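You operate a simulated robot arm through the tools that you are given. There is no shell and no other tool.

You are at the controls of a simulated robot arm. One attempt, no reset.

JOB
Wipe the glue off the blue top piece and stand its heel on the bench.
Fine: draw the slide out first and leave it out; put the rag back; the heel goes back in the row; leave the other heels and top pieces where they are. What is to be rubbed or washed off counts as gone when no trace of it is left.

The check looks at the end state, three seconds after you hand in, the way a careful person would. Anything else that was tipped, shoved, dropped, spilled or broken makes it a failure.

ROBOT AND FRAMES
A 7-joint arm with a two-finger parallel gripper, fixed in place. Base frame: the origin is at the foot of the arm, x ahead of it, y to its left, z up; the work surface is at about z = 0.8. Lengths are in m, angles in degrees, forces in N, time in s.
Its first joint turns from -149.0 to 149.0 degrees. Payload 3.43 kg.
The tool frame sits at the grasp point between the pads (the TCP): z along the fingers, y along the line on which they close. The tips reach 0.03 m beyond it. Largest opening 0.094 m; finger width 0.028, thickness 0.01; the body of the gripper, 0.05 by 0.096 m, starts 0.055 m behind the TCP.
Orientation is that of the tool frame in the base frame, as a unit quaternion [x, y, z, w]. With the fingers straight down and closing along the base's y, the tool's x points along the base's -x, its y along +y and its z along -z.

CONTROLS
- The arm moves only by the tool jog_arm. Its argument "moves" is a list of rows, each a list of 7 numbers: the shift along the tool's x, y, z in units of 25 mm (1.0 is 25 mm), then the turn, a rotation vector about the tool's x, y, z in units of 5 degrees (1.0 is 5 degrees), then the opening, from 0 (shut) to 1 (fully open). In form: [[dx, dy, dz, wx, wy, wz, fingers], ...]. A call has 1 to 20 rows; each row shifts and turns the commanded pose from where the row before left it, along the tool's axes as they then stand. A call with a number of a shift or a turn outside -1 to 1 is refused whole. Each row takes 0.2 s and may step no farther than 0.05 m and 8.6 degrees from the row before; otherwise, or with a gripper value out of range, the whole call is refused. A pose out of reach is approached as far as the arm can. The call stops where the force on the tool passes 40 N (or 10 N more than at its start, if that is more) or the arm is blocked; 0.2 s more then pass. Each finger travels about 0.045 m/s and halts on what it meets, pressing with about 43 N; the grip force reading is that of the motor and also rises with nothing between the fingers. The clock runs only during rows and for 0.2 s after the last one: add rows that do not move to give the fingers time. The reply holds the time, the measured pose of the TCP, the force on the tool along the base axes, the opening and the grip force, in the units named above and with some noise, with the torque about the TCP (base axes, N m) and any sound that the robot's microphone picked up.
- Cameras (640 x 400 px; columns grow to the right, rows downward): "scene" is fixed at [0.4047, -0.5019, 1.4319]; the picture's right is [0.08, -1.00, 0.00], its down [-0.71, -0.05, -0.70] and it looks along [0.70, 0.05, -0.72] (base axes); focal length 214 px, centre (320, 200). "wrist" rides on the gripper at [0.076, 0.014, -0.102] in the tool frame; the picture's right is [-0.18, 0.98, 0.00], its down [-0.75, -0.14, -0.64] and it looks along [-0.63, -0.12, 0.77] (tool axes); focal length 243 px, centre (320, 200). There is no depth. A picture from a camera that has moved, and an enlarged one, comes with that camera's place and axes in the base frame and with its lens. The place of the scene camera against the robot may be out by one fixed shift of up to 0.012 m in any direction.
- snapshot(camera): a new picture of that camera. The clock stands still meanwhile.
- enlarge(camera, box): a new picture of the part [left, top, right, bottom] of that camera's present view, enlarged. The clock stands still meanwhile.
- close_job(): hands the job in; it is judged then, once.

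Places have to be worked out from the pictures, the camera data and where the tool is seen. Open the gripper and draw the arm clear of the work before you hand the job in, unless the task says otherwise.

The tools are called after ">>>" by a JSON object that holds its "op" and its "data". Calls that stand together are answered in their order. jog_arm: Moves the arm, as the interface text tells. Its arguments: {"type":"object","properties":{"moves":{"type":"array","items":{"type":"array","items":{"type":"number"}}}},"required":["moves"]} The other tools are called the same way: snapshot (camera) takes a picture; enlarge (camera, box) takes an enlarged picture of a part of a camera's view; close_job () hands the job in.

At the start:

```text
time_s: 0.0
position: [0.9609, -0.2256, 1.0888]
ee_rot: [-0.001, 1.0, 0.0, -0.001]
contact_force: [0.2, 0.2, -0.8]
wrist_torque: [0.02, 0.0, 0.0]
gripper_width: 0.0938
gripper_force: 0.1
```

scene: 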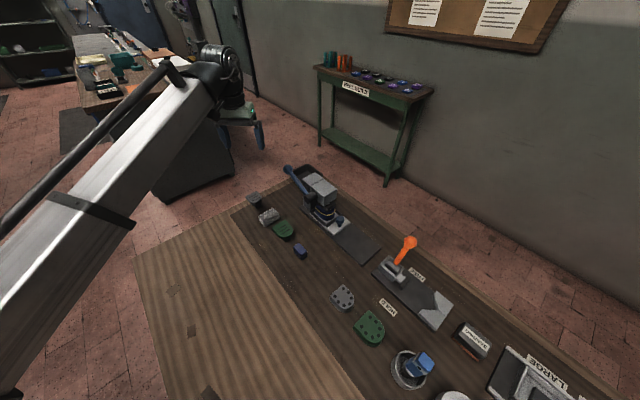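
wrist: 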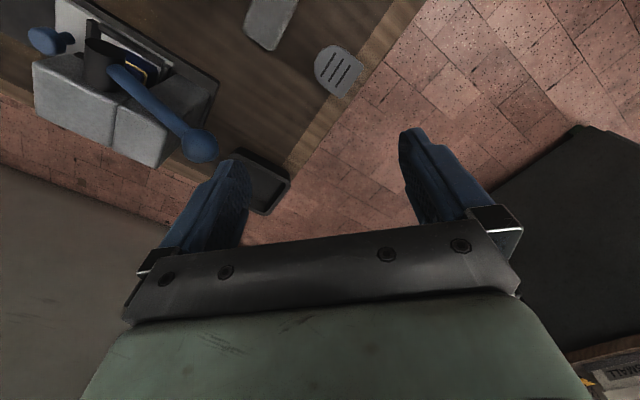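

I start by looking closer at the bench in the scene camera to identify the pieces.

>>> {"op": "enlarge", "data": {"camera": "scene", "box": [220, 150, 420, 275]}}

>>> {"op": "enlarge", "data": {"camera": "scene", "box": [320, 230, 480, 330]}}

>>> {"op": "enlarge", "data": {"camera": "scene", "box": [360, 300, 600, 400]}}

>>> {"op": "enlarge", "data": {"camera": "scene", "box": [230, 180, 320, 260]}}

```text
3.20 times, centred on (320, 212) of scene
camera zoom: at [0.4047, -0.5019, 1.4319], right [0.08, -1.0, 0.0], down [-0.71, -0.05, -0.7], along [0.7, 0.05, -0.72], focal length 686 px, centre (320, 160)
```

zoom: 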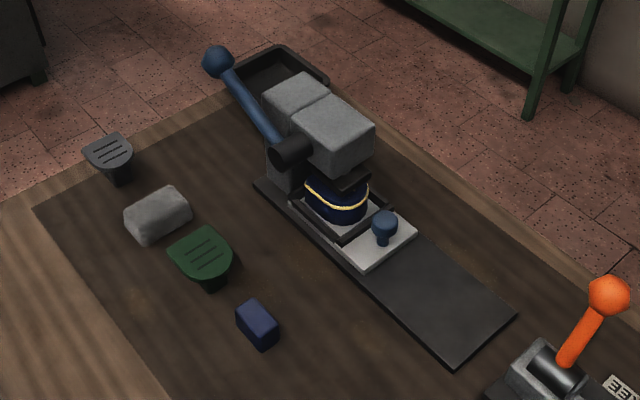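

```text
4.00 times, centred on (400, 280) of scene
camera zoom: at [0.4047, -0.5019, 1.4319], right [0.08, -1.0, 0.0], down [-0.71, -0.05, -0.7], along [0.7, 0.05, -0.72], focal length 858 px, centre (0, -120)
```

zoom: 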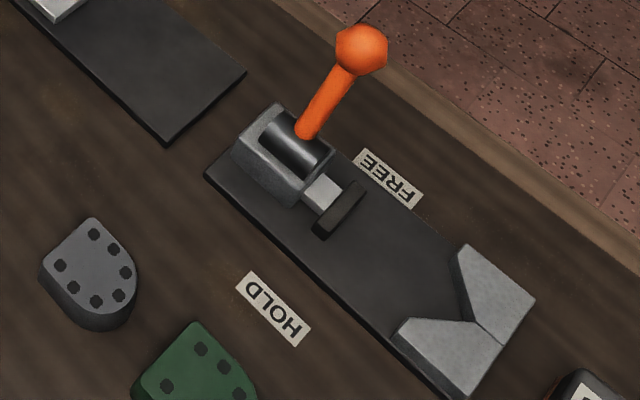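

```text
2.67 times, centred on (480, 350) of scene
camera zoom: at [0.4047, -0.5019, 1.4319], right [0.08, -1.0, 0.0], down [-0.71, -0.05, -0.7], along [0.7, 0.05, -0.72], focal length 572 px, centre (-107, -200)
```

zoom: 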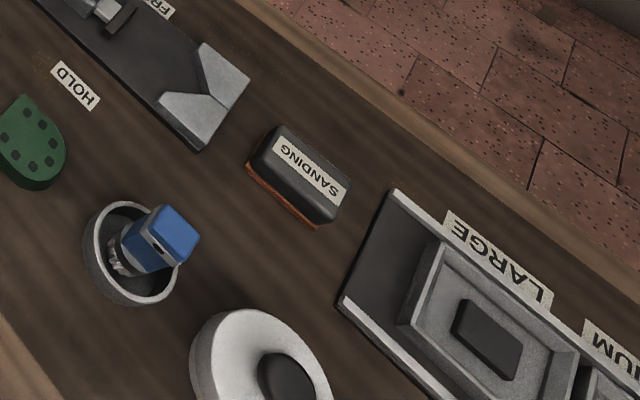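

```text
5.00 times, centred on (275, 220) of scene
camera zoom: at [0.4047, -0.5019, 1.4319], right [0.08, -1.0, 0.0], down [-0.71, -0.05, -0.7], along [0.7, 0.05, -0.72], focal length 1072 px, centre (545, 100)
```

zoom: 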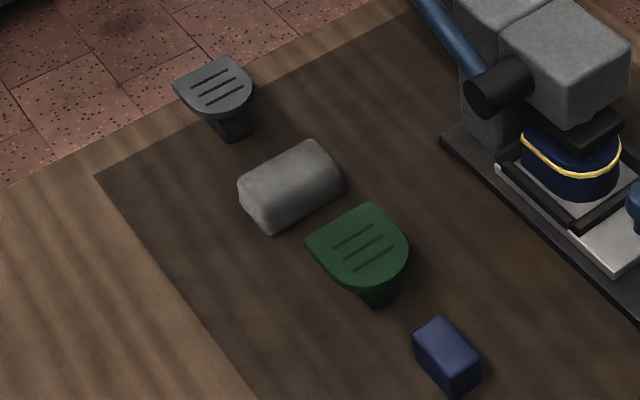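

The press at about (0.93, -0.5) seems to hold a dark blue heel with a yellow glue line. The slide has a blue knob. I raise the view to bring the wrist camera in front of the press.

>>> {"op": "jog_arm", "data": {"moves": [[0.8, -0.975, 0, 0, 0, 0, 1], [0.8, -0.975, 0, 0, 0, 0, 1], [0.8, -0.975, 0, 0, 0, 0, 1], [0.8, -0.975, 0, 0, 0, 0, 1], [0.8, -0.975, 0, 0, 0, 0, 1], [0.8, -0.975, 0, 0, 0, 0, 1], [0.8, -0.975, 0, 0, 0, 0, 1], [0.8, -0.975, 0, 0, 0, 0, 1]]}}

>>> {"op": "snapshot", "data": {"camera": "wrist"}}

>>> {"op": "snapshot", "data": {"camera": "scene"}}

```text
time_s: 1.8
position: [0.8014, -0.4197, 1.0887]
ee_rot: [0.0, 1.0, 0.0, 0.001]
contact_force: [0.2, -0.1, 0.0]
wrist_torque: [-0.01, 0.0, 0.0]
gripper_width: 0.094
gripper_force: 0.1
```

```text
taken
camera wrist: at [0.723, -0.4056, 1.1892], right [0.18, 0.98, 0.0], down [0.75, -0.14, 0.64], along [0.63, -0.12, -0.77], focal length 243 px, centre (320, 200)
```

wrist: 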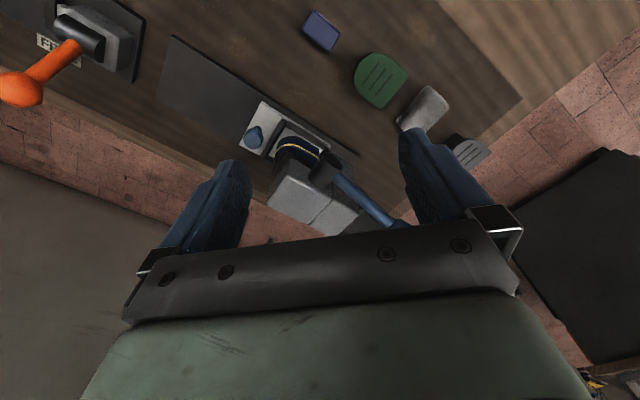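

```text
taken
```

scene: 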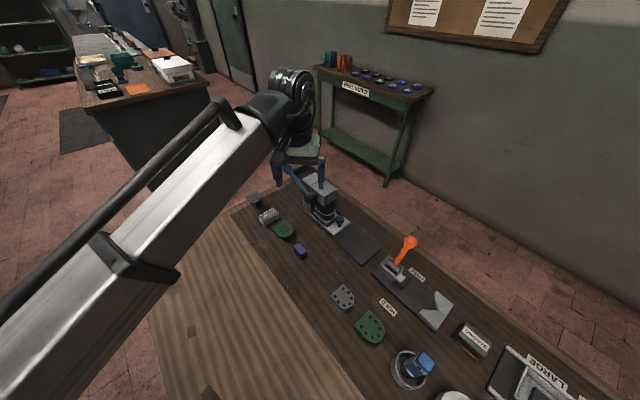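

The wrist camera now sees the press from above; I enlarge the press, the row and the clamp.

>>> {"op": "enlarge", "data": {"camera": "wrist", "box": [220, 90, 420, 240]}}

>>> {"op": "enlarge", "data": {"camera": "wrist", "box": [290, 0, 510, 170]}}

>>> {"op": "enlarge", "data": {"camera": "scene", "box": [270, 160, 350, 250]}}

>>> {"op": "enlarge", "data": {"camera": "scene", "box": [320, 40, 440, 110]}}

```text
2.67 times, centred on (320, 165) of wrist
camera zoom: at [0.723, -0.4056, 1.1892], right [0.18, 0.98, 0.0], down [0.75, -0.14, 0.64], along [0.63, -0.12, -0.77], focal length 647 px, centre (320, 293)
```

zoom: 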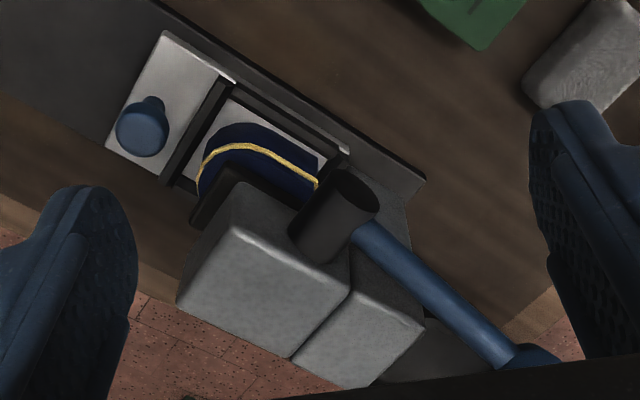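

```text
2.35 times, centred on (400, 85) of wrist
camera zoom: at [0.723, -0.4056, 1.1892], right [0.18, 0.98, 0.0], down [0.75, -0.14, 0.64], along [0.63, -0.12, -0.77], focal length 571 px, centre (132, 471)
```

zoom: 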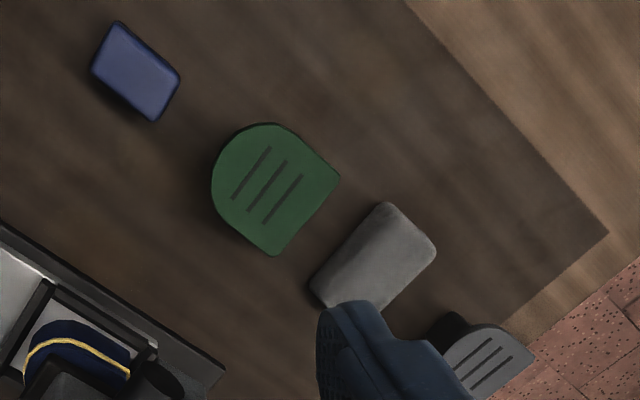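

```text
4.44 times, centred on (310, 205) of scene
camera zoom: at [0.4047, -0.5019, 1.4319], right [0.08, -1.0, 0.0], down [-0.71, -0.05, -0.7], along [0.7, 0.05, -0.72], focal length 953 px, centre (364, 178)
```

zoom: 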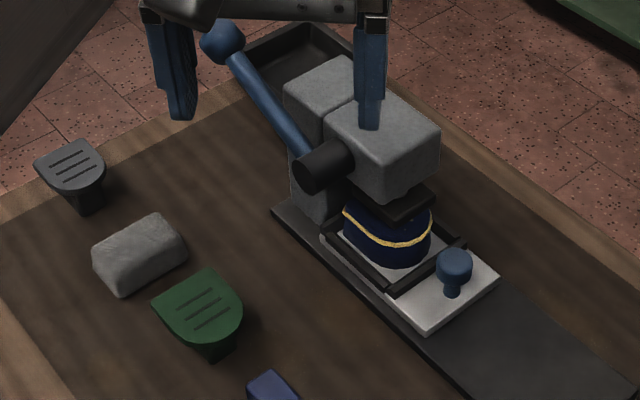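

```text
5.33 times, centred on (380, 75) of scene
camera zoom: at [0.4047, -0.5019, 1.4319], right [0.08, -1.0, 0.0], down [-0.71, -0.05, -0.7], along [0.7, 0.05, -0.72], focal length 1144 px, centre (0, 867)
```

zoom: 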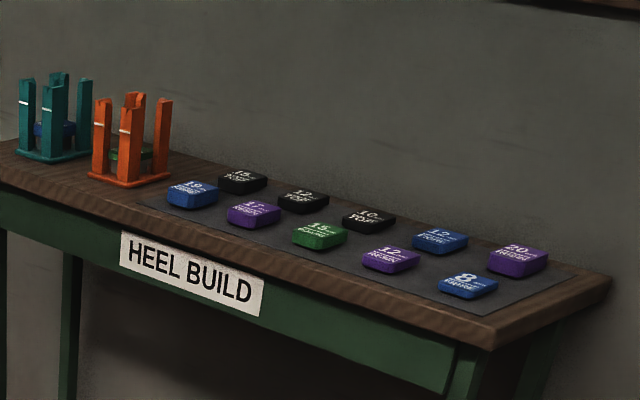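

The row seems to be on the near side with a grey block in between and a small blue block. I move lower to look at those closely.

>>> {"op": "jog_arm", "data": {"moves": [[0.43, 0.73, 0.86, 0, 0, 0, 1], [0.43, 0.73, 0.86, 0, 0, 0, 1], [0.43, 0.73, 0.86, 0, 0, 0, 1], [0.43, 0.73, 0.86, 0, 0, 0, 1], [0.43, 0.73, 0.86, 0, 0, 0, 1], [0.43, 0.73, 0.86, 0, 0, 0, 1]]}}

>>> {"op": "snapshot", "data": {"camera": "wrist"}}

>>> {"op": "enlarge", "data": {"camera": "wrist", "box": [180, 0, 440, 160]}}

>>> {"op": "enlarge", "data": {"camera": "scene", "box": [320, 270, 480, 400]}}

```text
time_s: 3.2
position: [0.7344, -0.3121, 0.9611]
ee_rot: [0.0, 1.0, 0.0, 0.0]
contact_force: [-0.2, 0.2, -0.8]
wrist_torque: [0.03, -0.02, 0.0]
gripper_width: 0.0941
gripper_force: 0.1
```

```text
taken
camera wrist: at [0.6583, -0.2969, 1.062], right [0.18, 0.98, 0.0], down [0.75, -0.14, 0.64], along [0.63, -0.12, -0.77], focal length 243 px, centre (320, 200)
```

wrist: 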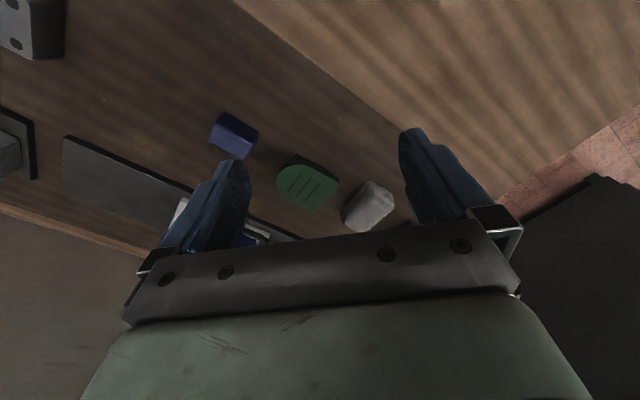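

```text
2.46 times, centred on (310, 80) of wrist
camera zoom: at [0.6583, -0.2969, 1.062], right [0.18, 0.98, 0.0], down [0.75, -0.14, 0.64], along [0.63, -0.12, -0.77], focal length 597 px, centre (345, 495)
```

zoom: 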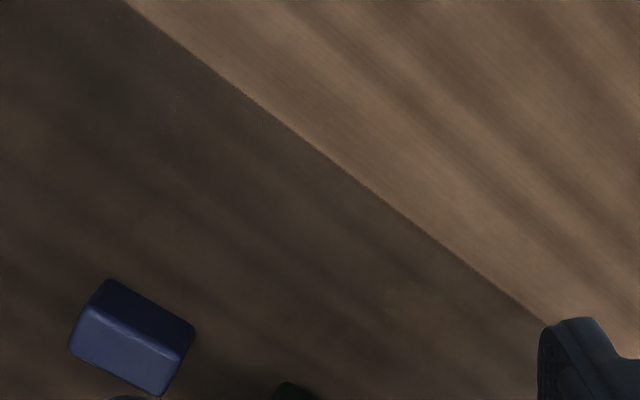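

```text
3.08 times, centred on (400, 335) of scene
camera zoom: at [0.4047, -0.5019, 1.4319], right [0.08, -1.0, 0.0], down [-0.71, -0.05, -0.7], along [0.7, 0.05, -0.72], focal length 660 px, centre (74, -215)
```

zoom: 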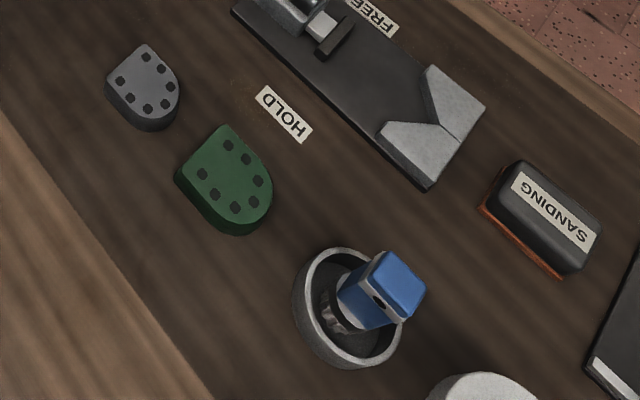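

The line of items along the bench is evenly spaced: green and grey pieces with nail dots, a gap, blue block, green, grey block, grey. I want a closer look at the grey block and blue block to decide which is the rag.

>>> {"op": "jog_arm", "data": {"moves": [[-0.93, 0.34, 0.2, 0, 0, 0, 1], [-0.93, 0.34, 0.2, 0, 0, 0, 1], [-0.93, 0.34, 0.2, 0, 0, 0, 1], [-0.93, 0.34, 0.2, 0, 0, 0, 1], [-0.93, 0.34, 0.2, 0, 0, 0, 1]]}}

>>> {"op": "snapshot", "data": {"camera": "wrist"}}

>>> {"op": "enlarge", "data": {"camera": "wrist", "box": [220, 90, 420, 240]}}

```text
time_s: 4.4
position: [0.8535, -0.27, 0.9365]
ee_rot: [0.001, 1.0, 0.0, 0.001]
contact_force: [0.7, -0.1, -0.8]
wrist_torque: [-0.03, 0.02, -0.01]
gripper_width: 0.0943
gripper_force: 0.0
```

```text
taken
camera wrist: at [0.7769, -0.2556, 1.0372], right [0.18, 0.98, 0.0], down [0.75, -0.14, 0.64], along [0.63, -0.12, -0.77], focal length 243 px, centre (320, 200)
```

wrist: 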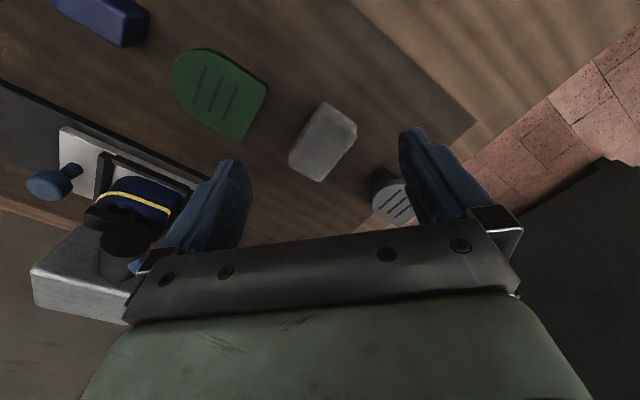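

```text
2.67 times, centred on (320, 165) of wrist
camera zoom: at [0.7769, -0.2556, 1.0372], right [0.18, 0.98, 0.0], down [0.75, -0.14, 0.64], along [0.63, -0.12, -0.77], focal length 647 px, centre (320, 293)
```

zoom: 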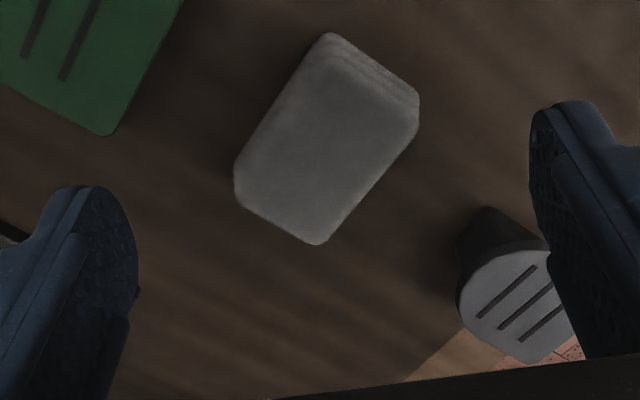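

The grey block shows folded cloth layers at its edge: it is the rag. Now a look at the blue block and the nail-dotted pieces.

>>> {"op": "jog_arm", "data": {"moves": [[0.82, -0.87, 0, 0, 0, 0, 1], [0.82, -0.87, 0, 0, 0, 0, 1], [0.82, -0.87, 0, 0, 0, 0, 1], [0.82, -0.87, 0, 0, 0, 0, 1], [0.82, -0.87, 0, 0, 0, 0, 1], [0.82, -0.87, 0, 0, 0, 0, 1]]}}

>>> {"op": "snapshot", "data": {"camera": "wrist"}}

>>> {"op": "enlarge", "data": {"camera": "wrist", "box": [220, 90, 420, 240]}}

>>> {"op": "enlarge", "data": {"camera": "wrist", "box": [0, 0, 250, 170]}}

```text
time_s: 5.8
position: [0.729, -0.4001, 0.9353]
ee_rot: [0.0, 1.0, 0.0, 0.001]
contact_force: [0.4, 0.2, -0.1]
wrist_torque: [0.01, -0.02, -0.03]
gripper_width: 0.0936
gripper_force: 0.1
```

```text
taken
camera wrist: at [0.652, -0.385, 1.0359], right [0.18, 0.98, 0.0], down [0.75, -0.14, 0.64], along [0.63, -0.12, -0.77], focal length 243 px, centre (320, 200)
```

wrist: 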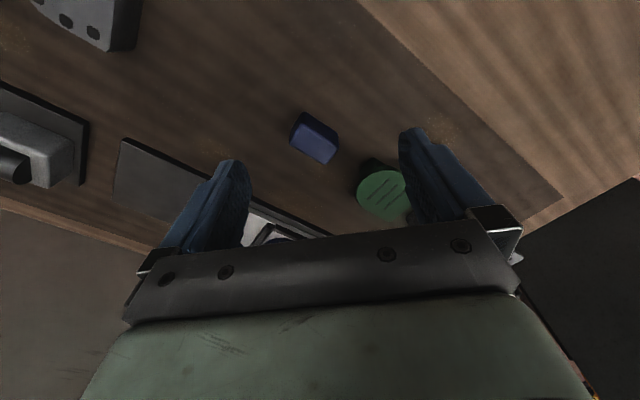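

```text
2.67 times, centred on (320, 165) of wrist
camera zoom: at [0.652, -0.385, 1.0359], right [0.18, 0.98, 0.0], down [0.75, -0.14, 0.64], along [0.63, -0.12, -0.77], focal length 647 px, centre (320, 293)
```

zoom: 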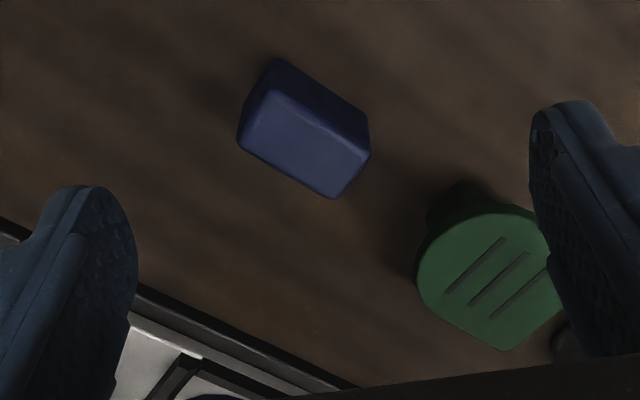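

```text
2.35 times, centred on (125, 85) of wrist
camera zoom: at [0.652, -0.385, 1.0359], right [0.18, 0.98, 0.0], down [0.75, -0.14, 0.64], along [0.63, -0.12, -0.77], focal length 571 px, centre (779, 471)
```

zoom: 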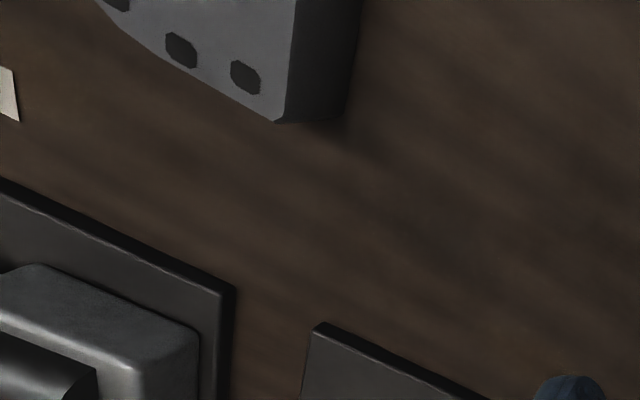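

Neither block nor the dotted pieces is in the way. Next I check the press: whether the ram clears the heel, and how the slide is guided.

>>> {"op": "enlarge", "data": {"camera": "scene", "box": [290, 165, 350, 240]}}

>>> {"op": "enlarge", "data": {"camera": "scene", "box": [295, 195, 390, 270]}}

```text
5.33 times, centred on (320, 202) of scene
camera zoom: at [0.4047, -0.5019, 1.4319], right [0.08, -1.0, 0.0], down [-0.71, -0.05, -0.7], along [0.7, 0.05, -0.72], focal length 1144 px, centre (320, 187)
```

zoom: 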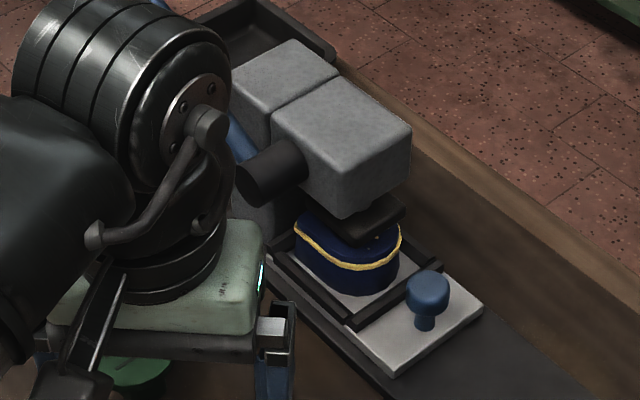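

```text
5.33 times, centred on (342, 232) of scene
camera zoom: at [0.4047, -0.5019, 1.4319], right [0.08, -1.0, 0.0], down [-0.71, -0.05, -0.7], along [0.7, 0.05, -0.72], focal length 1144 px, centre (200, 27)
```

zoom: 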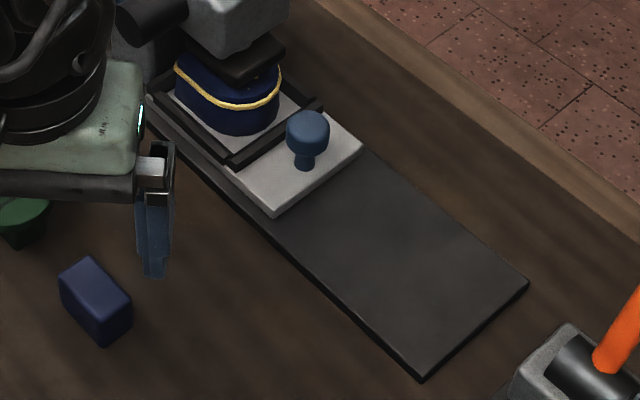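

The ram seems to sit just above the heel; I want a flat side view to see whether there's a gap. I move in front of the press and tilt the tool up 35°.

>>> {"op": "jog_arm", "data": {"moves": [[-0.68, -0.85, 0.33, 0, 0, 0, 1], [-0.68, -0.85, 0.33, 0, 0, 0, 1], [-0.68, -0.85, 0.33, 0, 0, 0, 1], [0, 0, 0, 0, -1, 0, 1], [0, 0, 0, 0, -1, 0, 1], [0, 0, 0, 0, -1, 0, 1], [0, 0, 0, 0, -1, 0, 1], [0, 0, 0, 0, -1, 0, 1], [0, 0, 0, 0, -1, 0, 1], [0, 0, 0, 0, -1, 0, 1]]}}

>>> {"op": "snapshot", "data": {"camera": "wrist"}}

>>> {"op": "enlarge", "data": {"camera": "wrist", "box": [200, 80, 440, 240]}}

```text
time_s: 8.0
position: [0.781, -0.4644, 0.9105]
ee_rot: [0.0, 0.953, -0.001, 0.302]
contact_force: [0.8, 0.6, 0.1]
wrist_torque: [0.03, 0.02, 0.02]
gripper_width: 0.094
gripper_force: 0.0
```

```text
taken
camera wrist: at [0.6586, -0.4488, 0.9491], right [0.15, 0.98, 0.11], down [0.25, -0.14, 0.96], along [0.96, -0.12, -0.26], focal length 243 px, centre (320, 200)
```

wrist: 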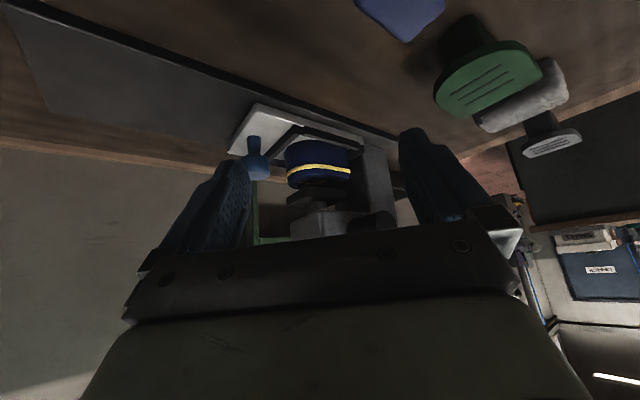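

```text
2.50 times, centred on (320, 160) of wrist
camera zoom: at [0.6586, -0.4488, 0.9491], right [0.15, 0.98, 0.11], down [0.25, -0.14, 0.96], along [0.96, -0.12, -0.26], focal length 606 px, centre (320, 300)
```

zoom: 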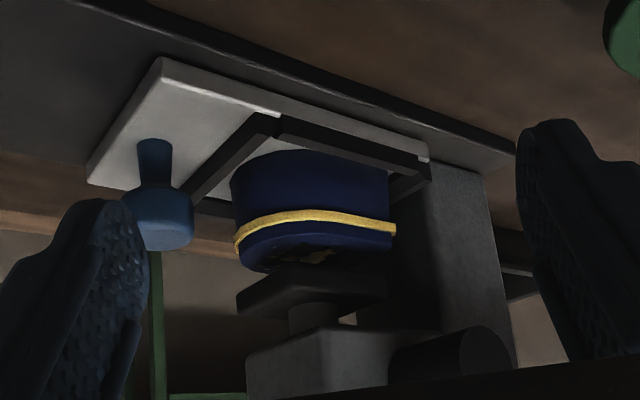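

The view (upside-down) shows a clear gap between ram and heel, so the press is open and the slide can be pulled. The slide runs at 45° in the base frame (outward = (-0.707,-0.707)), knob head at about (0.864,-0.533,0.853). I level the tool, lift and turn it -45° about its own z so the fingers close across the slide.

>>> {"op": "jog_arm", "data": {"moves": [[0, 0, -0.6, 0, 1, 0, 1], [0, 0, -0.6, 0, 1, 0, 1], [0, 0, -0.6, 0, 1, 0, 1], [0, 0, -0.6, 0, 1, 0, 1], [0, 0, -0.6, 0, 1, 0, 1], [0, 0, -0.6, 0, 1, 0, 1], [0, 0, -0.6, 0, 1, 0, 1], [0, 0, 0, 0, 0, -1, 1], [0, 0, 0, 0, 0, -1, 1], [0, 0, 0, 0, 0, -1, 1], [0, 0, 0, 0, 0, -1, 1], [0, 0, 0, 0, 0, -1, 1], [0, 0, 0, 0, 0, -1, 1], [0, 0, 0, 0, 0, -1, 1], [0, 0, 0, 0, 0, -1, 1], [0, 0, 0, 0, 0, -1, 1]]}}

>>> {"op": "snapshot", "data": {"camera": "wrist"}}

```text
time_s: 11.4
position: [0.7444, -0.4633, 1.0081]
ee_rot: [-0.384, 0.923, -0.001, 0.0]
contact_force: [0.6, -0.6, 0.4]
wrist_torque: [0.01, 0.01, -0.04]
gripper_width: 0.0939
gripper_force: 0.1
```

```text
taken
camera wrist: at [0.6809, -0.5067, 1.1083], right [-0.57, 0.82, 0.0], down [0.63, 0.43, 0.64], along [0.53, 0.36, -0.77], focal length 243 px, centre (320, 200)
```

wrist: 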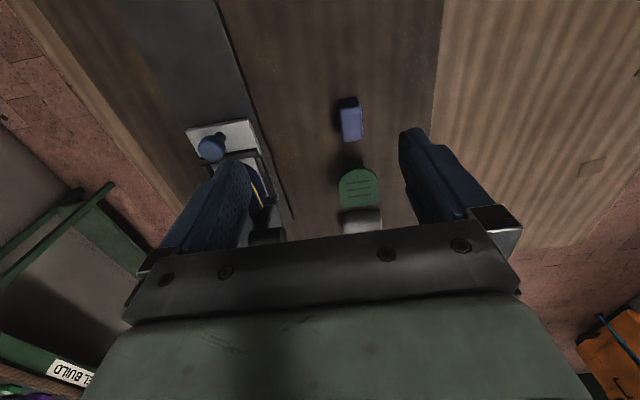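

Orientation is now aligned with the slide. I move over the knob, and tilt 20° about the tool x for the reach.

>>> {"op": "jog_arm", "data": {"moves": [[-0.236, -0.867, 0, 0, 0, 0, 0.6], [-0.236, -0.867, 0, 0, 0, 0, 0.6], [-0.236, -0.867, 0, 0, 0, 0, 0.6], [-0.236, -0.867, 0, 1, 0, 0, 0.6], [-0.236, -0.8, -0.2, 1, 0, 0, 0.6], [-0.236, -0.8, -0.2, 1, 0, 0, 0.6], [0, 0, 0, 1, 0, 0, 0.6], [0, 0, 0, 0, 0, 0, 0.6]]}}

>>> {"op": "snapshot", "data": {"camera": "wrist"}}

>>> {"op": "snapshot", "data": {"camera": "scene"}}

```text
time_s: 13.2
position: [0.8592, -0.5261, 1.0228]
ee_rot: [-0.377, 0.91, -0.161, 0.067]
contact_force: [0.0, 0.1, -0.2]
wrist_torque: [-0.02, 0.03, -0.02]
gripper_width: 0.0567
gripper_force: 0.0
```

```text
taken
camera wrist: at [0.7708, -0.5457, 1.1129], right [-0.52, 0.78, -0.34], down [0.47, 0.59, 0.65], along [0.71, 0.18, -0.68], focal length 243 px, centre (320, 200)
```

wrist: 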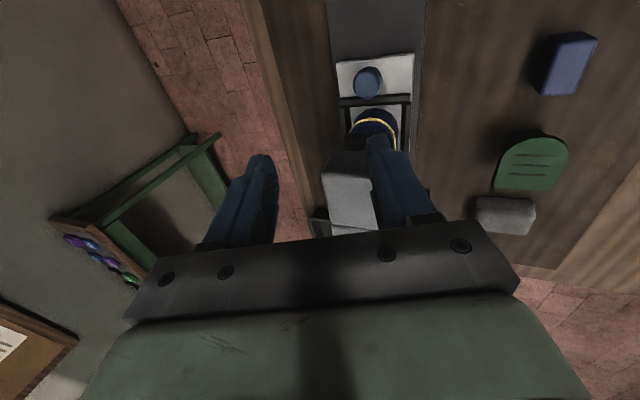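

```text
taken
```

scene: 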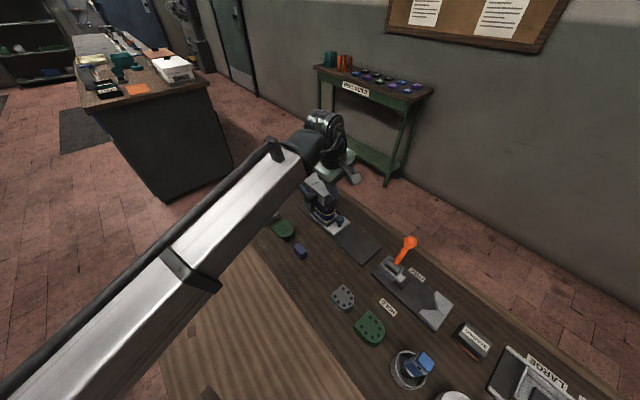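

I'm hovering above; I enlarge the knob to refine its position.

>>> {"op": "enlarge", "data": {"camera": "wrist", "box": [310, 30, 450, 160]}}

```text
3.08 times, centred on (380, 95) of wrist
camera zoom: at [0.7708, -0.5457, 1.1129], right [-0.52, 0.78, -0.34], down [0.47, 0.59, 0.65], along [0.71, 0.18, -0.68], focal length 746 px, centre (135, 523)
```

zoom: 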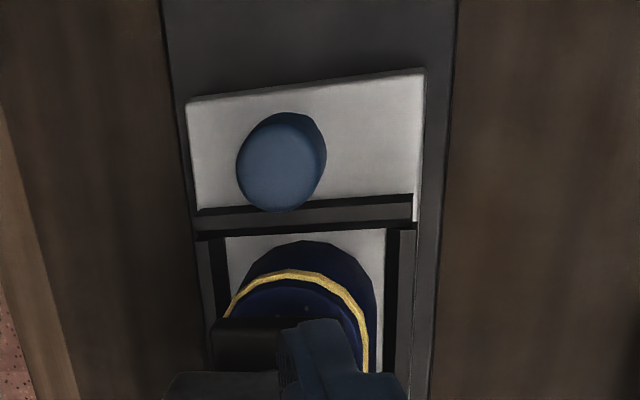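

Knob head confirmed at (0.864,-0.534). I descend vertically so the pads straddle it.

>>> {"op": "jog_arm", "data": {"moves": [[0.01, 0.2425, 0.735, 0, 0, 0, 0.55], [0.01, 0.2425, 0.735, 0, 0, 0, 0.55], [0.01, 0.2425, 0.735, 0, 0, 0, 0.55], [0.01, 0.2425, 0.735, 0, 0, 0, 0.55], [0.01, 0.2425, 0.735, 0, 0, 0, 0.55], [0.01, 0.2425, 0.735, 0, 0, 0, 0.55], [0.01, 0.2425, 0.735, 0, 0, 0, 0.55], [0.01, 0.2425, 0.735, 0, 0, 0, 0.55], [0, 0, 0, 0, 0, 0, 0.55]]}}

>>> {"op": "snapshot", "data": {"camera": "wrist"}}

>>> {"op": "enlarge", "data": {"camera": "scene", "box": [290, 165, 380, 250]}}

```text
time_s: 15.2
position: [0.8611, -0.5313, 0.8691]
ee_rot: [-0.377, 0.91, -0.161, 0.067]
contact_force: [0.6, 0.8, -0.3]
wrist_torque: [0.0, -0.07, -0.01]
gripper_width: 0.0516
gripper_force: 0.0
```

```text
taken
camera wrist: at [0.772, -0.5511, 0.9579], right [-0.52, 0.78, -0.34], down [0.47, 0.59, 0.65], along [0.71, 0.18, -0.68], focal length 243 px, centre (320, 200)
```

wrist: 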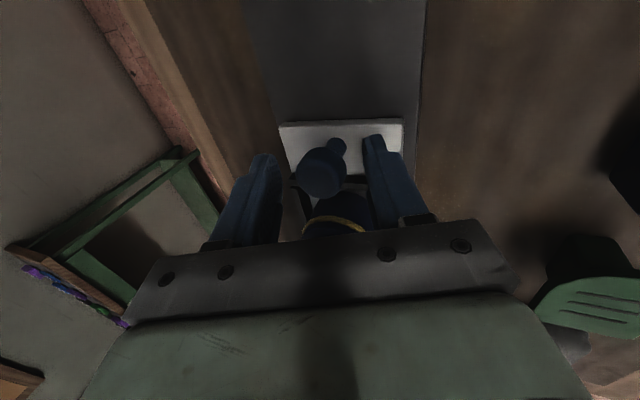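

```text
4.71 times, centred on (335, 208) of scene
camera zoom: at [0.4047, -0.5019, 1.4319], right [0.08, -1.0, 0.0], down [-0.71, -0.05, -0.7], along [0.7, 0.05, -0.72], focal length 1009 px, centre (249, 165)
```

zoom: 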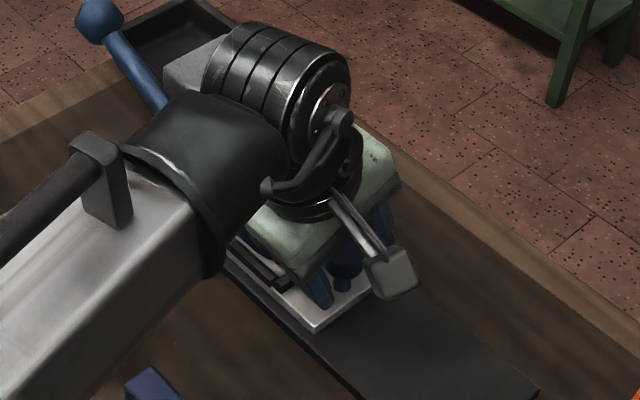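

Reached with no contact; the knob lies centred between the fingers. I close on it.

>>> {"op": "jog_arm", "data": {"moves": [[0, 0, 0, 0, 0, 0, 0], [0, 0, 0, 0, 0, 0, 0], [0, 0, 0, 0, 0, 0, 0], [0, 0, 0, 0, 0, 0, 0]]}}

>>> {"op": "snapshot", "data": {"camera": "wrist"}}

```text
time_s: 16.2
position: [0.8607, -0.5312, 0.8678]
ee_rot: [-0.376, 0.91, -0.161, 0.066]
contact_force: [-3.1, 2.4, -3.7]
wrist_torque: [0.16, 0.15, 0.0]
gripper_width: 0.0295
gripper_force: 44.8
```

```text
taken
camera wrist: at [0.7719, -0.5508, 0.9579], right [-0.52, 0.78, -0.34], down [0.47, 0.59, 0.65], along [0.71, 0.18, -0.68], focal length 243 px, centre (320, 200)
```

wrist: 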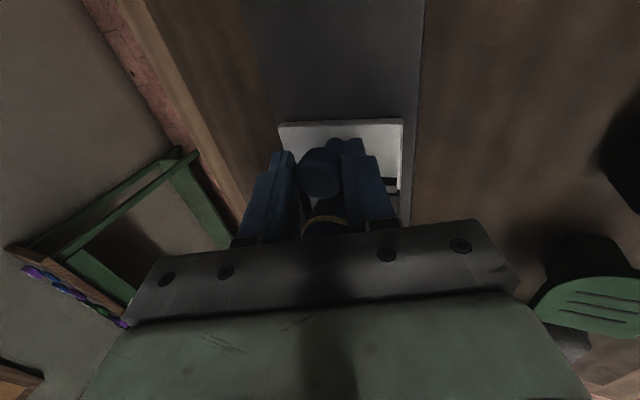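

The knob is gripped (29.5 mm). I pull along the slide axis (tool +x), slowly at first.

>>> {"op": "jog_arm", "data": {"moves": [[0.3, 0, 0, 0, 0, 0, 0], [0.3, 0, 0, 0, 0, 0, 0], [0.3, 0, 0, 0, 0, 0, 0], [0.3, 0, 0, 0, 0, 0, 0]]}}

>>> {"op": "snapshot", "data": {"camera": "wrist"}}

```text
time_s: 17.2
position: [0.8391, -0.5526, 0.8688]
ee_rot: [-0.377, 0.91, -0.16, 0.066]
contact_force: [-3.6, 4.1, -3.8]
wrist_torque: [0.22, -0.02, 0.21]
gripper_width: 0.0294
gripper_force: 45.4
```

```text
taken
camera wrist: at [0.7505, -0.5721, 0.9578], right [-0.52, 0.78, -0.34], down [0.47, 0.59, 0.65], along [0.71, 0.18, -0.68], focal length 243 px, centre (320, 200)
```

wrist: 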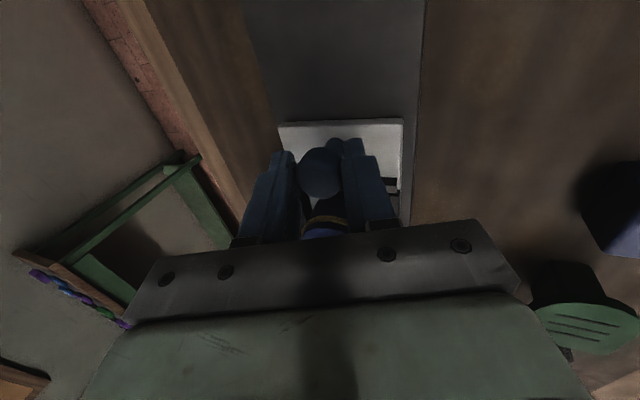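

The slide moves smoothly with the hand. I go on pulling.

>>> {"op": "jog_arm", "data": {"moves": [[0.3, 0, 0, 0, 0, 0, 0], [0.3, 0, 0, 0, 0, 0, 0], [0.3, 0, 0, 0, 0, 0, 0], [0.3, 0, 0, 0, 0, 0, 0], [0.3, 0, 0, 0, 0, 0, 0], [0.3, 0, 0, 0, 0, 0, 0], [0.3, 0, 0, 0, 0, 0, 0]]}}

>>> {"op": "snapshot", "data": {"camera": "wrist"}}

>>> {"op": "snapshot", "data": {"camera": "scene"}}

```text
time_s: 18.8
position: [0.8025, -0.5899, 0.8683]
ee_rot: [-0.376, 0.91, -0.161, 0.067]
contact_force: [0.2, 1.2, 5.2]
wrist_torque: [-0.22, 0.3, -0.05]
gripper_width: 0.0293
gripper_force: 45.2
```

```text
taken
camera wrist: at [0.7136, -0.6087, 0.9577], right [-0.52, 0.78, -0.34], down [0.47, 0.6, 0.65], along [0.71, 0.18, -0.68], focal length 243 px, centre (320, 200)
```

wrist: 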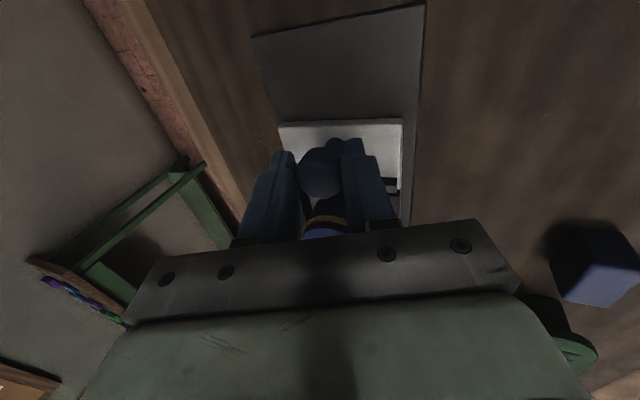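

```text
taken
```

scene: 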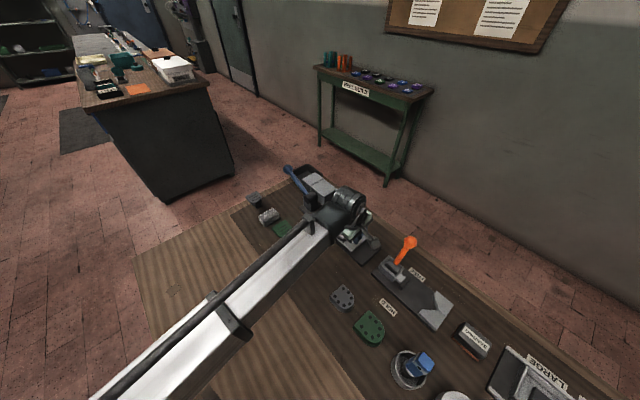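

About 82 mm out, still free; roughly 45 mm of plate remains. I continue carefully, watching for the stop.

>>> {"op": "jog_arm", "data": {"moves": [[0.3, 0, 0, 0, 0, 0, 0], [0.3, 0, 0, 0, 0, 0, 0], [0.3, 0, 0, 0, 0, 0, 0], [0.3, 0, 0, 0, 0, 0, 0]]}}

>>> {"op": "snapshot", "data": {"camera": "wrist"}}

>>> {"op": "enlarge", "data": {"camera": "scene", "box": [290, 165, 410, 275]}}

```text
time_s: 19.8
position: [0.7827, -0.6094, 0.8681]
ee_rot: [-0.377, 0.91, -0.161, 0.067]
contact_force: [-2.1, 3.9, 1.2]
wrist_torque: [0.41, -0.01, 0.18]
gripper_width: 0.0295
gripper_force: 44.6
```

```text
taken
camera wrist: at [0.6929, -0.6297, 0.9578], right [-0.52, 0.78, -0.34], down [0.47, 0.59, 0.65], along [0.71, 0.18, -0.68], focal length 243 px, centre (320, 200)
```

wrist: 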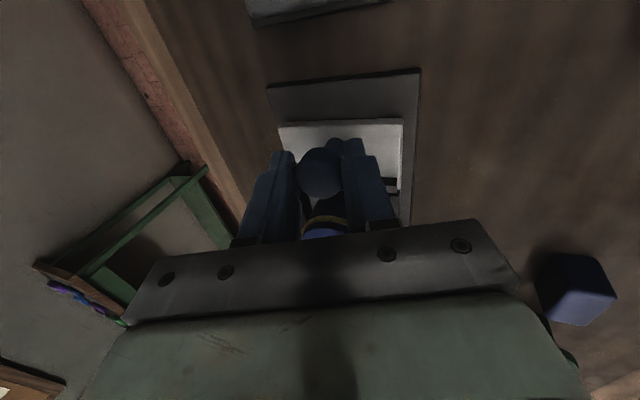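

```text
3.64 times, centred on (350, 220) of scene
camera zoom: at [0.4047, -0.5019, 1.4319], right [0.08, -1.0, 0.0], down [-0.71, -0.05, -0.7], along [0.7, 0.05, -0.72], focal length 780 px, centre (211, 127)
```

zoom: 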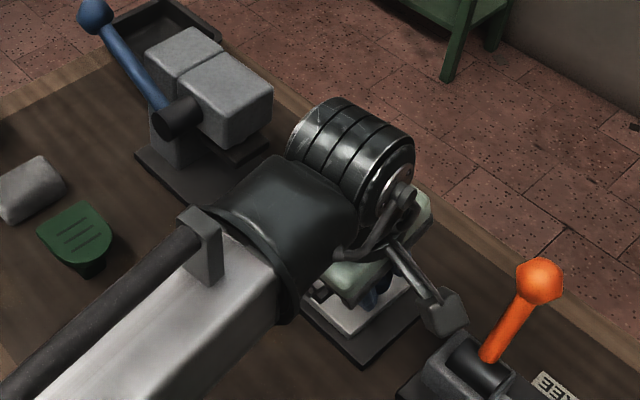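

About 110 mm out. I creep further to see whether there is a stop, staying short of the plate's end.

>>> {"op": "jog_arm", "data": {"moves": [[0.15, 0, 0, 0, 0, 0, 0], [0.15, 0, 0, 0, 0, 0, 0], [0.15, 0, 0, 0, 0, 0, 0]]}}

>>> {"op": "snapshot", "data": {"camera": "wrist"}}

```text
time_s: 20.6
position: [0.773, -0.6183, 0.8685]
ee_rot: [-0.377, 0.91, -0.159, 0.066]
contact_force: [-3.9, 4.1, -0.7]
wrist_torque: [0.24, 0.08, -0.04]
gripper_width: 0.0294
gripper_force: 44.9
```

```text
taken
camera wrist: at [0.6842, -0.6385, 0.9579], right [-0.52, 0.78, -0.34], down [0.47, 0.59, 0.65], along [0.71, 0.18, -0.68], focal length 243 px, centre (320, 200)
```

wrist: 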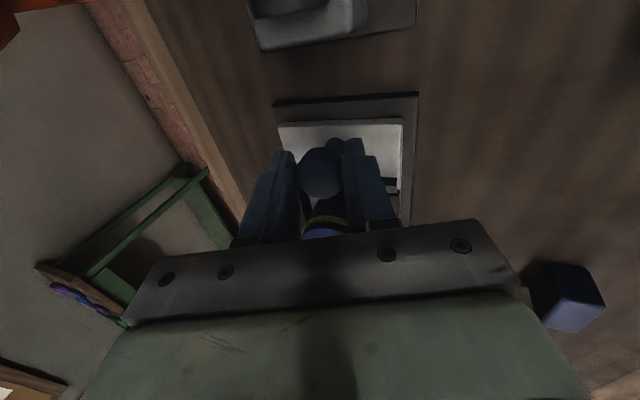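

Still free, about 122 mm. A little more.

>>> {"op": "jog_arm", "data": {"moves": [[0.12, 0, 0, 0, 0, 0, 0], [0.12, 0, 0, 0, 0, 0, 0], [0.12, 0, 0, 0, 0, 0, 0]]}}

>>> {"op": "snapshot", "data": {"camera": "wrist"}}

```text
time_s: 21.4
position: [0.7689, -0.6234, 0.8686]
ee_rot: [-0.378, 0.91, -0.16, 0.068]
contact_force: [7.4, 12.9, -0.1]
wrist_torque: [-0.51, 0.79, -0.28]
gripper_width: 0.0294
gripper_force: 45.0
```

```text
taken
camera wrist: at [0.6796, -0.6431, 0.9576], right [-0.52, 0.78, -0.34], down [0.47, 0.59, 0.65], along [0.71, 0.18, -0.68], focal length 243 px, centre (320, 200)
```

wrist: 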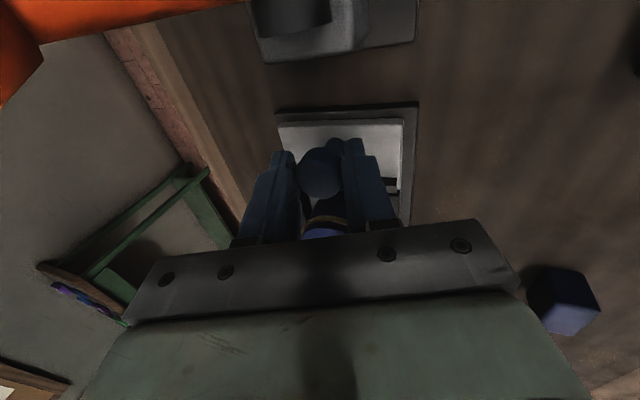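

The stop is reached (force opposing the pull). I release and lift away.

>>> {"op": "jog_arm", "data": {"moves": [[-0.05, 0, 0, 0, 0, 0, 0.1], [0, 0, 0, 0, 0, 0, 0.55], [0, 0, 0, 0, 0, 0, 0.55], [0, 0, 0, 0, 0, 0, 0.55], [0, -0.2, -0.6, 0, 0, 0, 0.55], [0, -0.3, -0.9, 0, 0, 0, 0.55], [0, -0.3, -0.9, 0, 0, 0, 0.55], [0, -0.3, -0.9, 0, 0, 0, 0.55], [0, -0.3, -0.9, 0, 0, 0, 0.55], [0, -0.3, -0.9, 0, 0, 0, 0.55]]}}

>>> {"op": "snapshot", "data": {"camera": "wrist"}}

>>> {"op": "enlarge", "data": {"camera": "scene", "box": [290, 165, 410, 275]}}

```text
time_s: 23.6
position: [0.7659, -0.6219, 1.0054]
ee_rot: [-0.377, 0.91, -0.16, 0.066]
contact_force: [0.2, -0.6, -0.2]
wrist_torque: [0.0, -0.02, 0.02]
gripper_width: 0.0516
gripper_force: 0.1
```

```text
taken
camera wrist: at [0.6766, -0.641, 1.0936], right [-0.52, 0.78, -0.34], down [0.47, 0.59, 0.65], along [0.71, 0.18, -0.68], focal length 243 px, centre (320, 200)
```

wrist: 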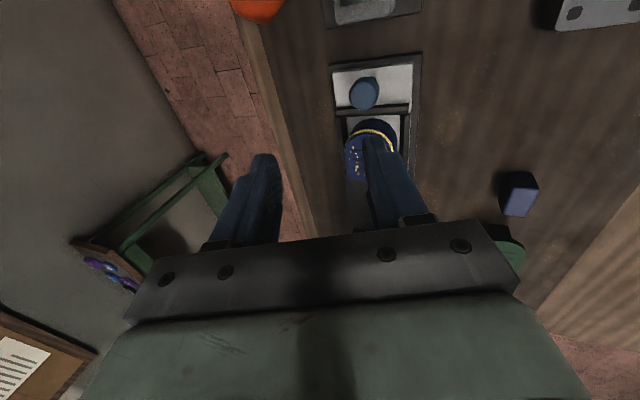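

```text
3.64 times, centred on (350, 220) of scene
camera zoom: at [0.4047, -0.5019, 1.4319], right [0.08, -1.0, 0.0], down [-0.71, -0.05, -0.7], along [0.7, 0.05, -0.72], focal length 780 px, centre (211, 127)
```

zoom: 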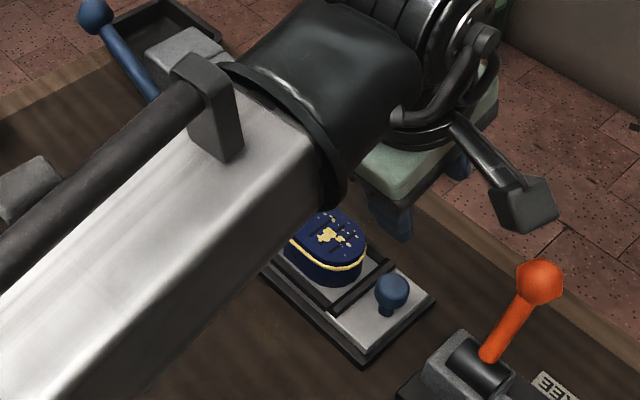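

The slide is out and the glue blobs show on the top face of the blue top piece, plus the yellow line round the seam. I level the tool and turn it by +90° so it closes along the slide direction (for the rag and the later wiping).

>>> {"op": "jog_arm", "data": {"moves": [[0, 0.5, -0.4, -1, 0, 0, 0.8], [0, 0.5, -0.4, -1, 0, 0, 0.8], [0, 0.5, 0, -1, 0, 0, 0.8], [0, 0.5, 0, -1, 0, 0, 0.8], [0, 0, 0, 0, 0, 1, 0.8], [0, 0, 0, 0, 0, 1, 0.8], [0, 0, 0, 0, 0, 1, 0.8], [0, 0, 0, 0, 0, 1, 0.8], [0, 0, 0, 0, 0, 1, 0.8], [0, 0, 0, 0, 0, 1, 0.8], [0, 0, 0, 0, 0, 1, 0.8], [0, 0, 0, 0, 0, 1, 0.8], [0, 0, 0, 0, 0, 1, 0.8], [0, 0, 0, 0, 0, 1, 0.8], [0, 0, 0, 0, 0, 1, 0.8], [0, 0, 0, 0, 0, 1, 0.8], [0, 0, 0, 0, 0, 1, 0.8], [0, 0, 0, 0, 0, 1, 0.8], [0, 0, 0, 0, 0, 1, 0.8], [0, 0, 0, 0, 0, 1, 0.8]]}}

>>> {"op": "jog_arm", "data": {"moves": [[0, 0, 0, 0, 0, 1, 0.8], [0, 0, 0, 0, 0, 1, 0.8], [0, 0, 0, 0, 0, 0, 0.8]]}}

>>> {"op": "snapshot", "data": {"camera": "wrist"}}

>>> {"op": "enlarge", "data": {"camera": "scene", "box": [290, 165, 410, 275]}}

```text
time_s: 27.8
position: [0.7262, -0.5824, 1.0102]
ee_rot: [0.301, 0.954, 0.001, -0.001]
contact_force: [0.4, 1.2, -0.2]
wrist_torque: [0.0, 0.01, 0.02]
gripper_width: 0.0754
gripper_force: 0.1
```

```text
time_s: 28.6
position: [0.7266, -0.5836, 1.011]
ee_rot: [0.384, 0.923, 0.001, 0.0]
contact_force: [-0.1, -0.1, 0.5]
wrist_torque: [0.0, 0.06, 0.0]
gripper_width: 0.0749
gripper_force: 0.0
```

```text
taken
camera wrist: at [0.6822, -0.5194, 1.1116], right [0.83, 0.56, 0.0], down [0.43, -0.63, 0.64], along [0.36, -0.53, -0.77], focal length 243 px, centre (320, 200)
```

wrist: 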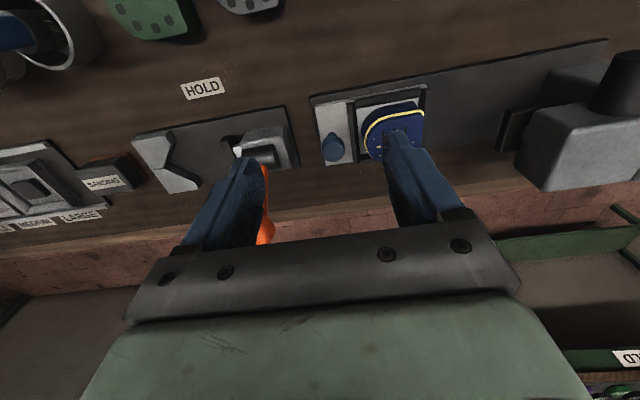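

```text
3.64 times, centred on (350, 220) of scene
camera zoom: at [0.4047, -0.5019, 1.4319], right [0.08, -1.0, 0.0], down [-0.71, -0.05, -0.7], along [0.7, 0.05, -0.72], focal length 780 px, centre (211, 127)
```

zoom: 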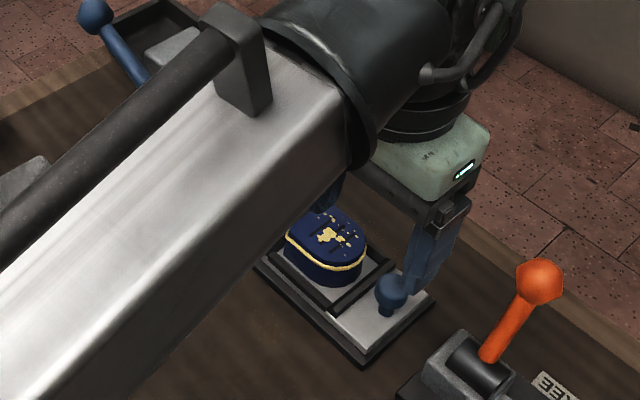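

I shift along the slide direction to see the heel between the fingers and test the reach there.

>>> {"op": "jog_arm", "data": {"moves": [[0.4, 0.9, 0, 0, 0, 0, 1], [0.4, 0.9, 0, 0, 0, 0, 1], [0.4, 0.9, 0, 0, 0, 0, 1]]}}

>>> {"op": "enlarge", "data": {"camera": "wrist", "box": [220, 60, 420, 220]}}

```text
time_s: 29.4
position: [0.7523, -0.5148, 1.0118]
ee_rot: [0.383, 0.924, 0.001, 0.0]
contact_force: [0.1, -0.4, 0.3]
wrist_torque: [-0.02, -0.01, -0.01]
gripper_width: 0.0944
gripper_force: 0.0
```

```text
2.50 times, centred on (320, 140) of wrist
camera zoom: at [0.7082, -0.4502, 1.1115], right [0.83, 0.56, 0.0], down [0.43, -0.63, 0.64], along [0.36, -0.53, -0.77], focal length 606 px, centre (320, 350)
```

zoom: 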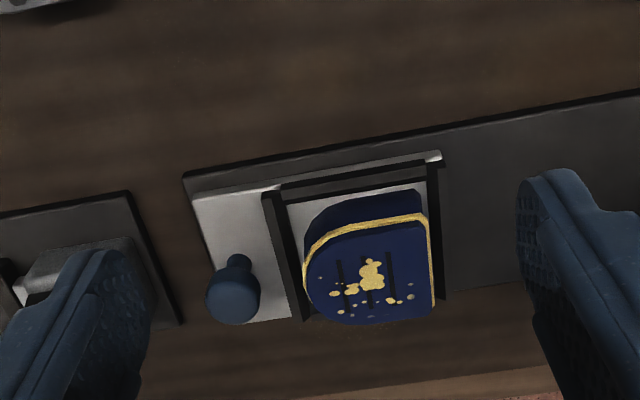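

Clear view: glue blobs on the blue top piece's top face, heel centre about (0.819,-0.571). I test whether a tool-down pose over it is within reach (staying at z=0.93).

>>> {"op": "jog_arm", "data": {"moves": [[-0.7, 0.06, 0.4, 0, 0, 0, 1], [-0.7, 0.06, 0.4, 0, 0, 0, 1], [-0.7, 0.06, 0.4, 0, 0, 0, 1], [-0.7, 0.06, 0.6, 0, 0, 0, 1], [-0.68, 0.06, 0.6, 0, 0, 0, 1], [0, 0, 0.5, 0, 0, 0, 1], [0, 0, 0.3, 0, 0, 0, 1]]}}

>>> {"op": "snapshot", "data": {"camera": "wrist"}}

>>> {"op": "enlarge", "data": {"camera": "wrist", "box": [240, 100, 400, 230]}}

```text
time_s: 31.0
position: [0.8198, -0.5701, 0.9298]
ee_rot: [0.383, 0.924, 0.001, 0.0]
contact_force: [-0.6, 0.4, -0.4]
wrist_torque: [-0.01, 0.01, 0.01]
gripper_width: 0.094
gripper_force: 0.0
```

```text
taken
camera wrist: at [0.7751, -0.5074, 1.0308], right [0.83, 0.56, 0.0], down [0.43, -0.63, 0.64], along [0.36, -0.53, -0.77], focal length 243 px, centre (320, 200)
```

wrist: 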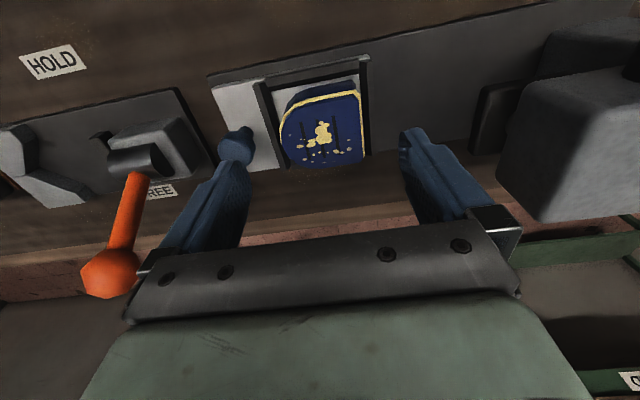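

```text
3.08 times, centred on (320, 165) of wrist
camera zoom: at [0.7751, -0.5074, 1.0308], right [0.83, 0.56, 0.0], down [0.43, -0.63, 0.64], along [0.36, -0.53, -0.77], focal length 746 px, centre (320, 308)
```

zoom: 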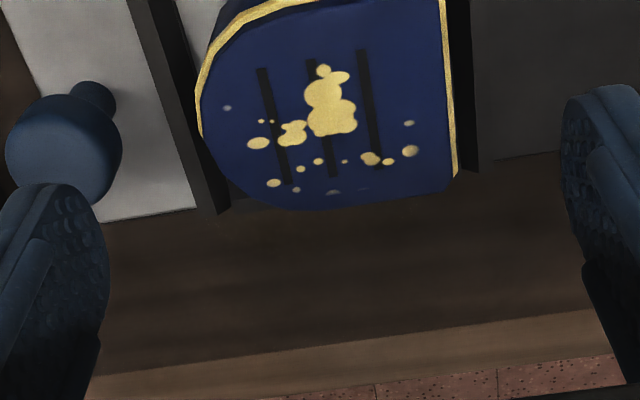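

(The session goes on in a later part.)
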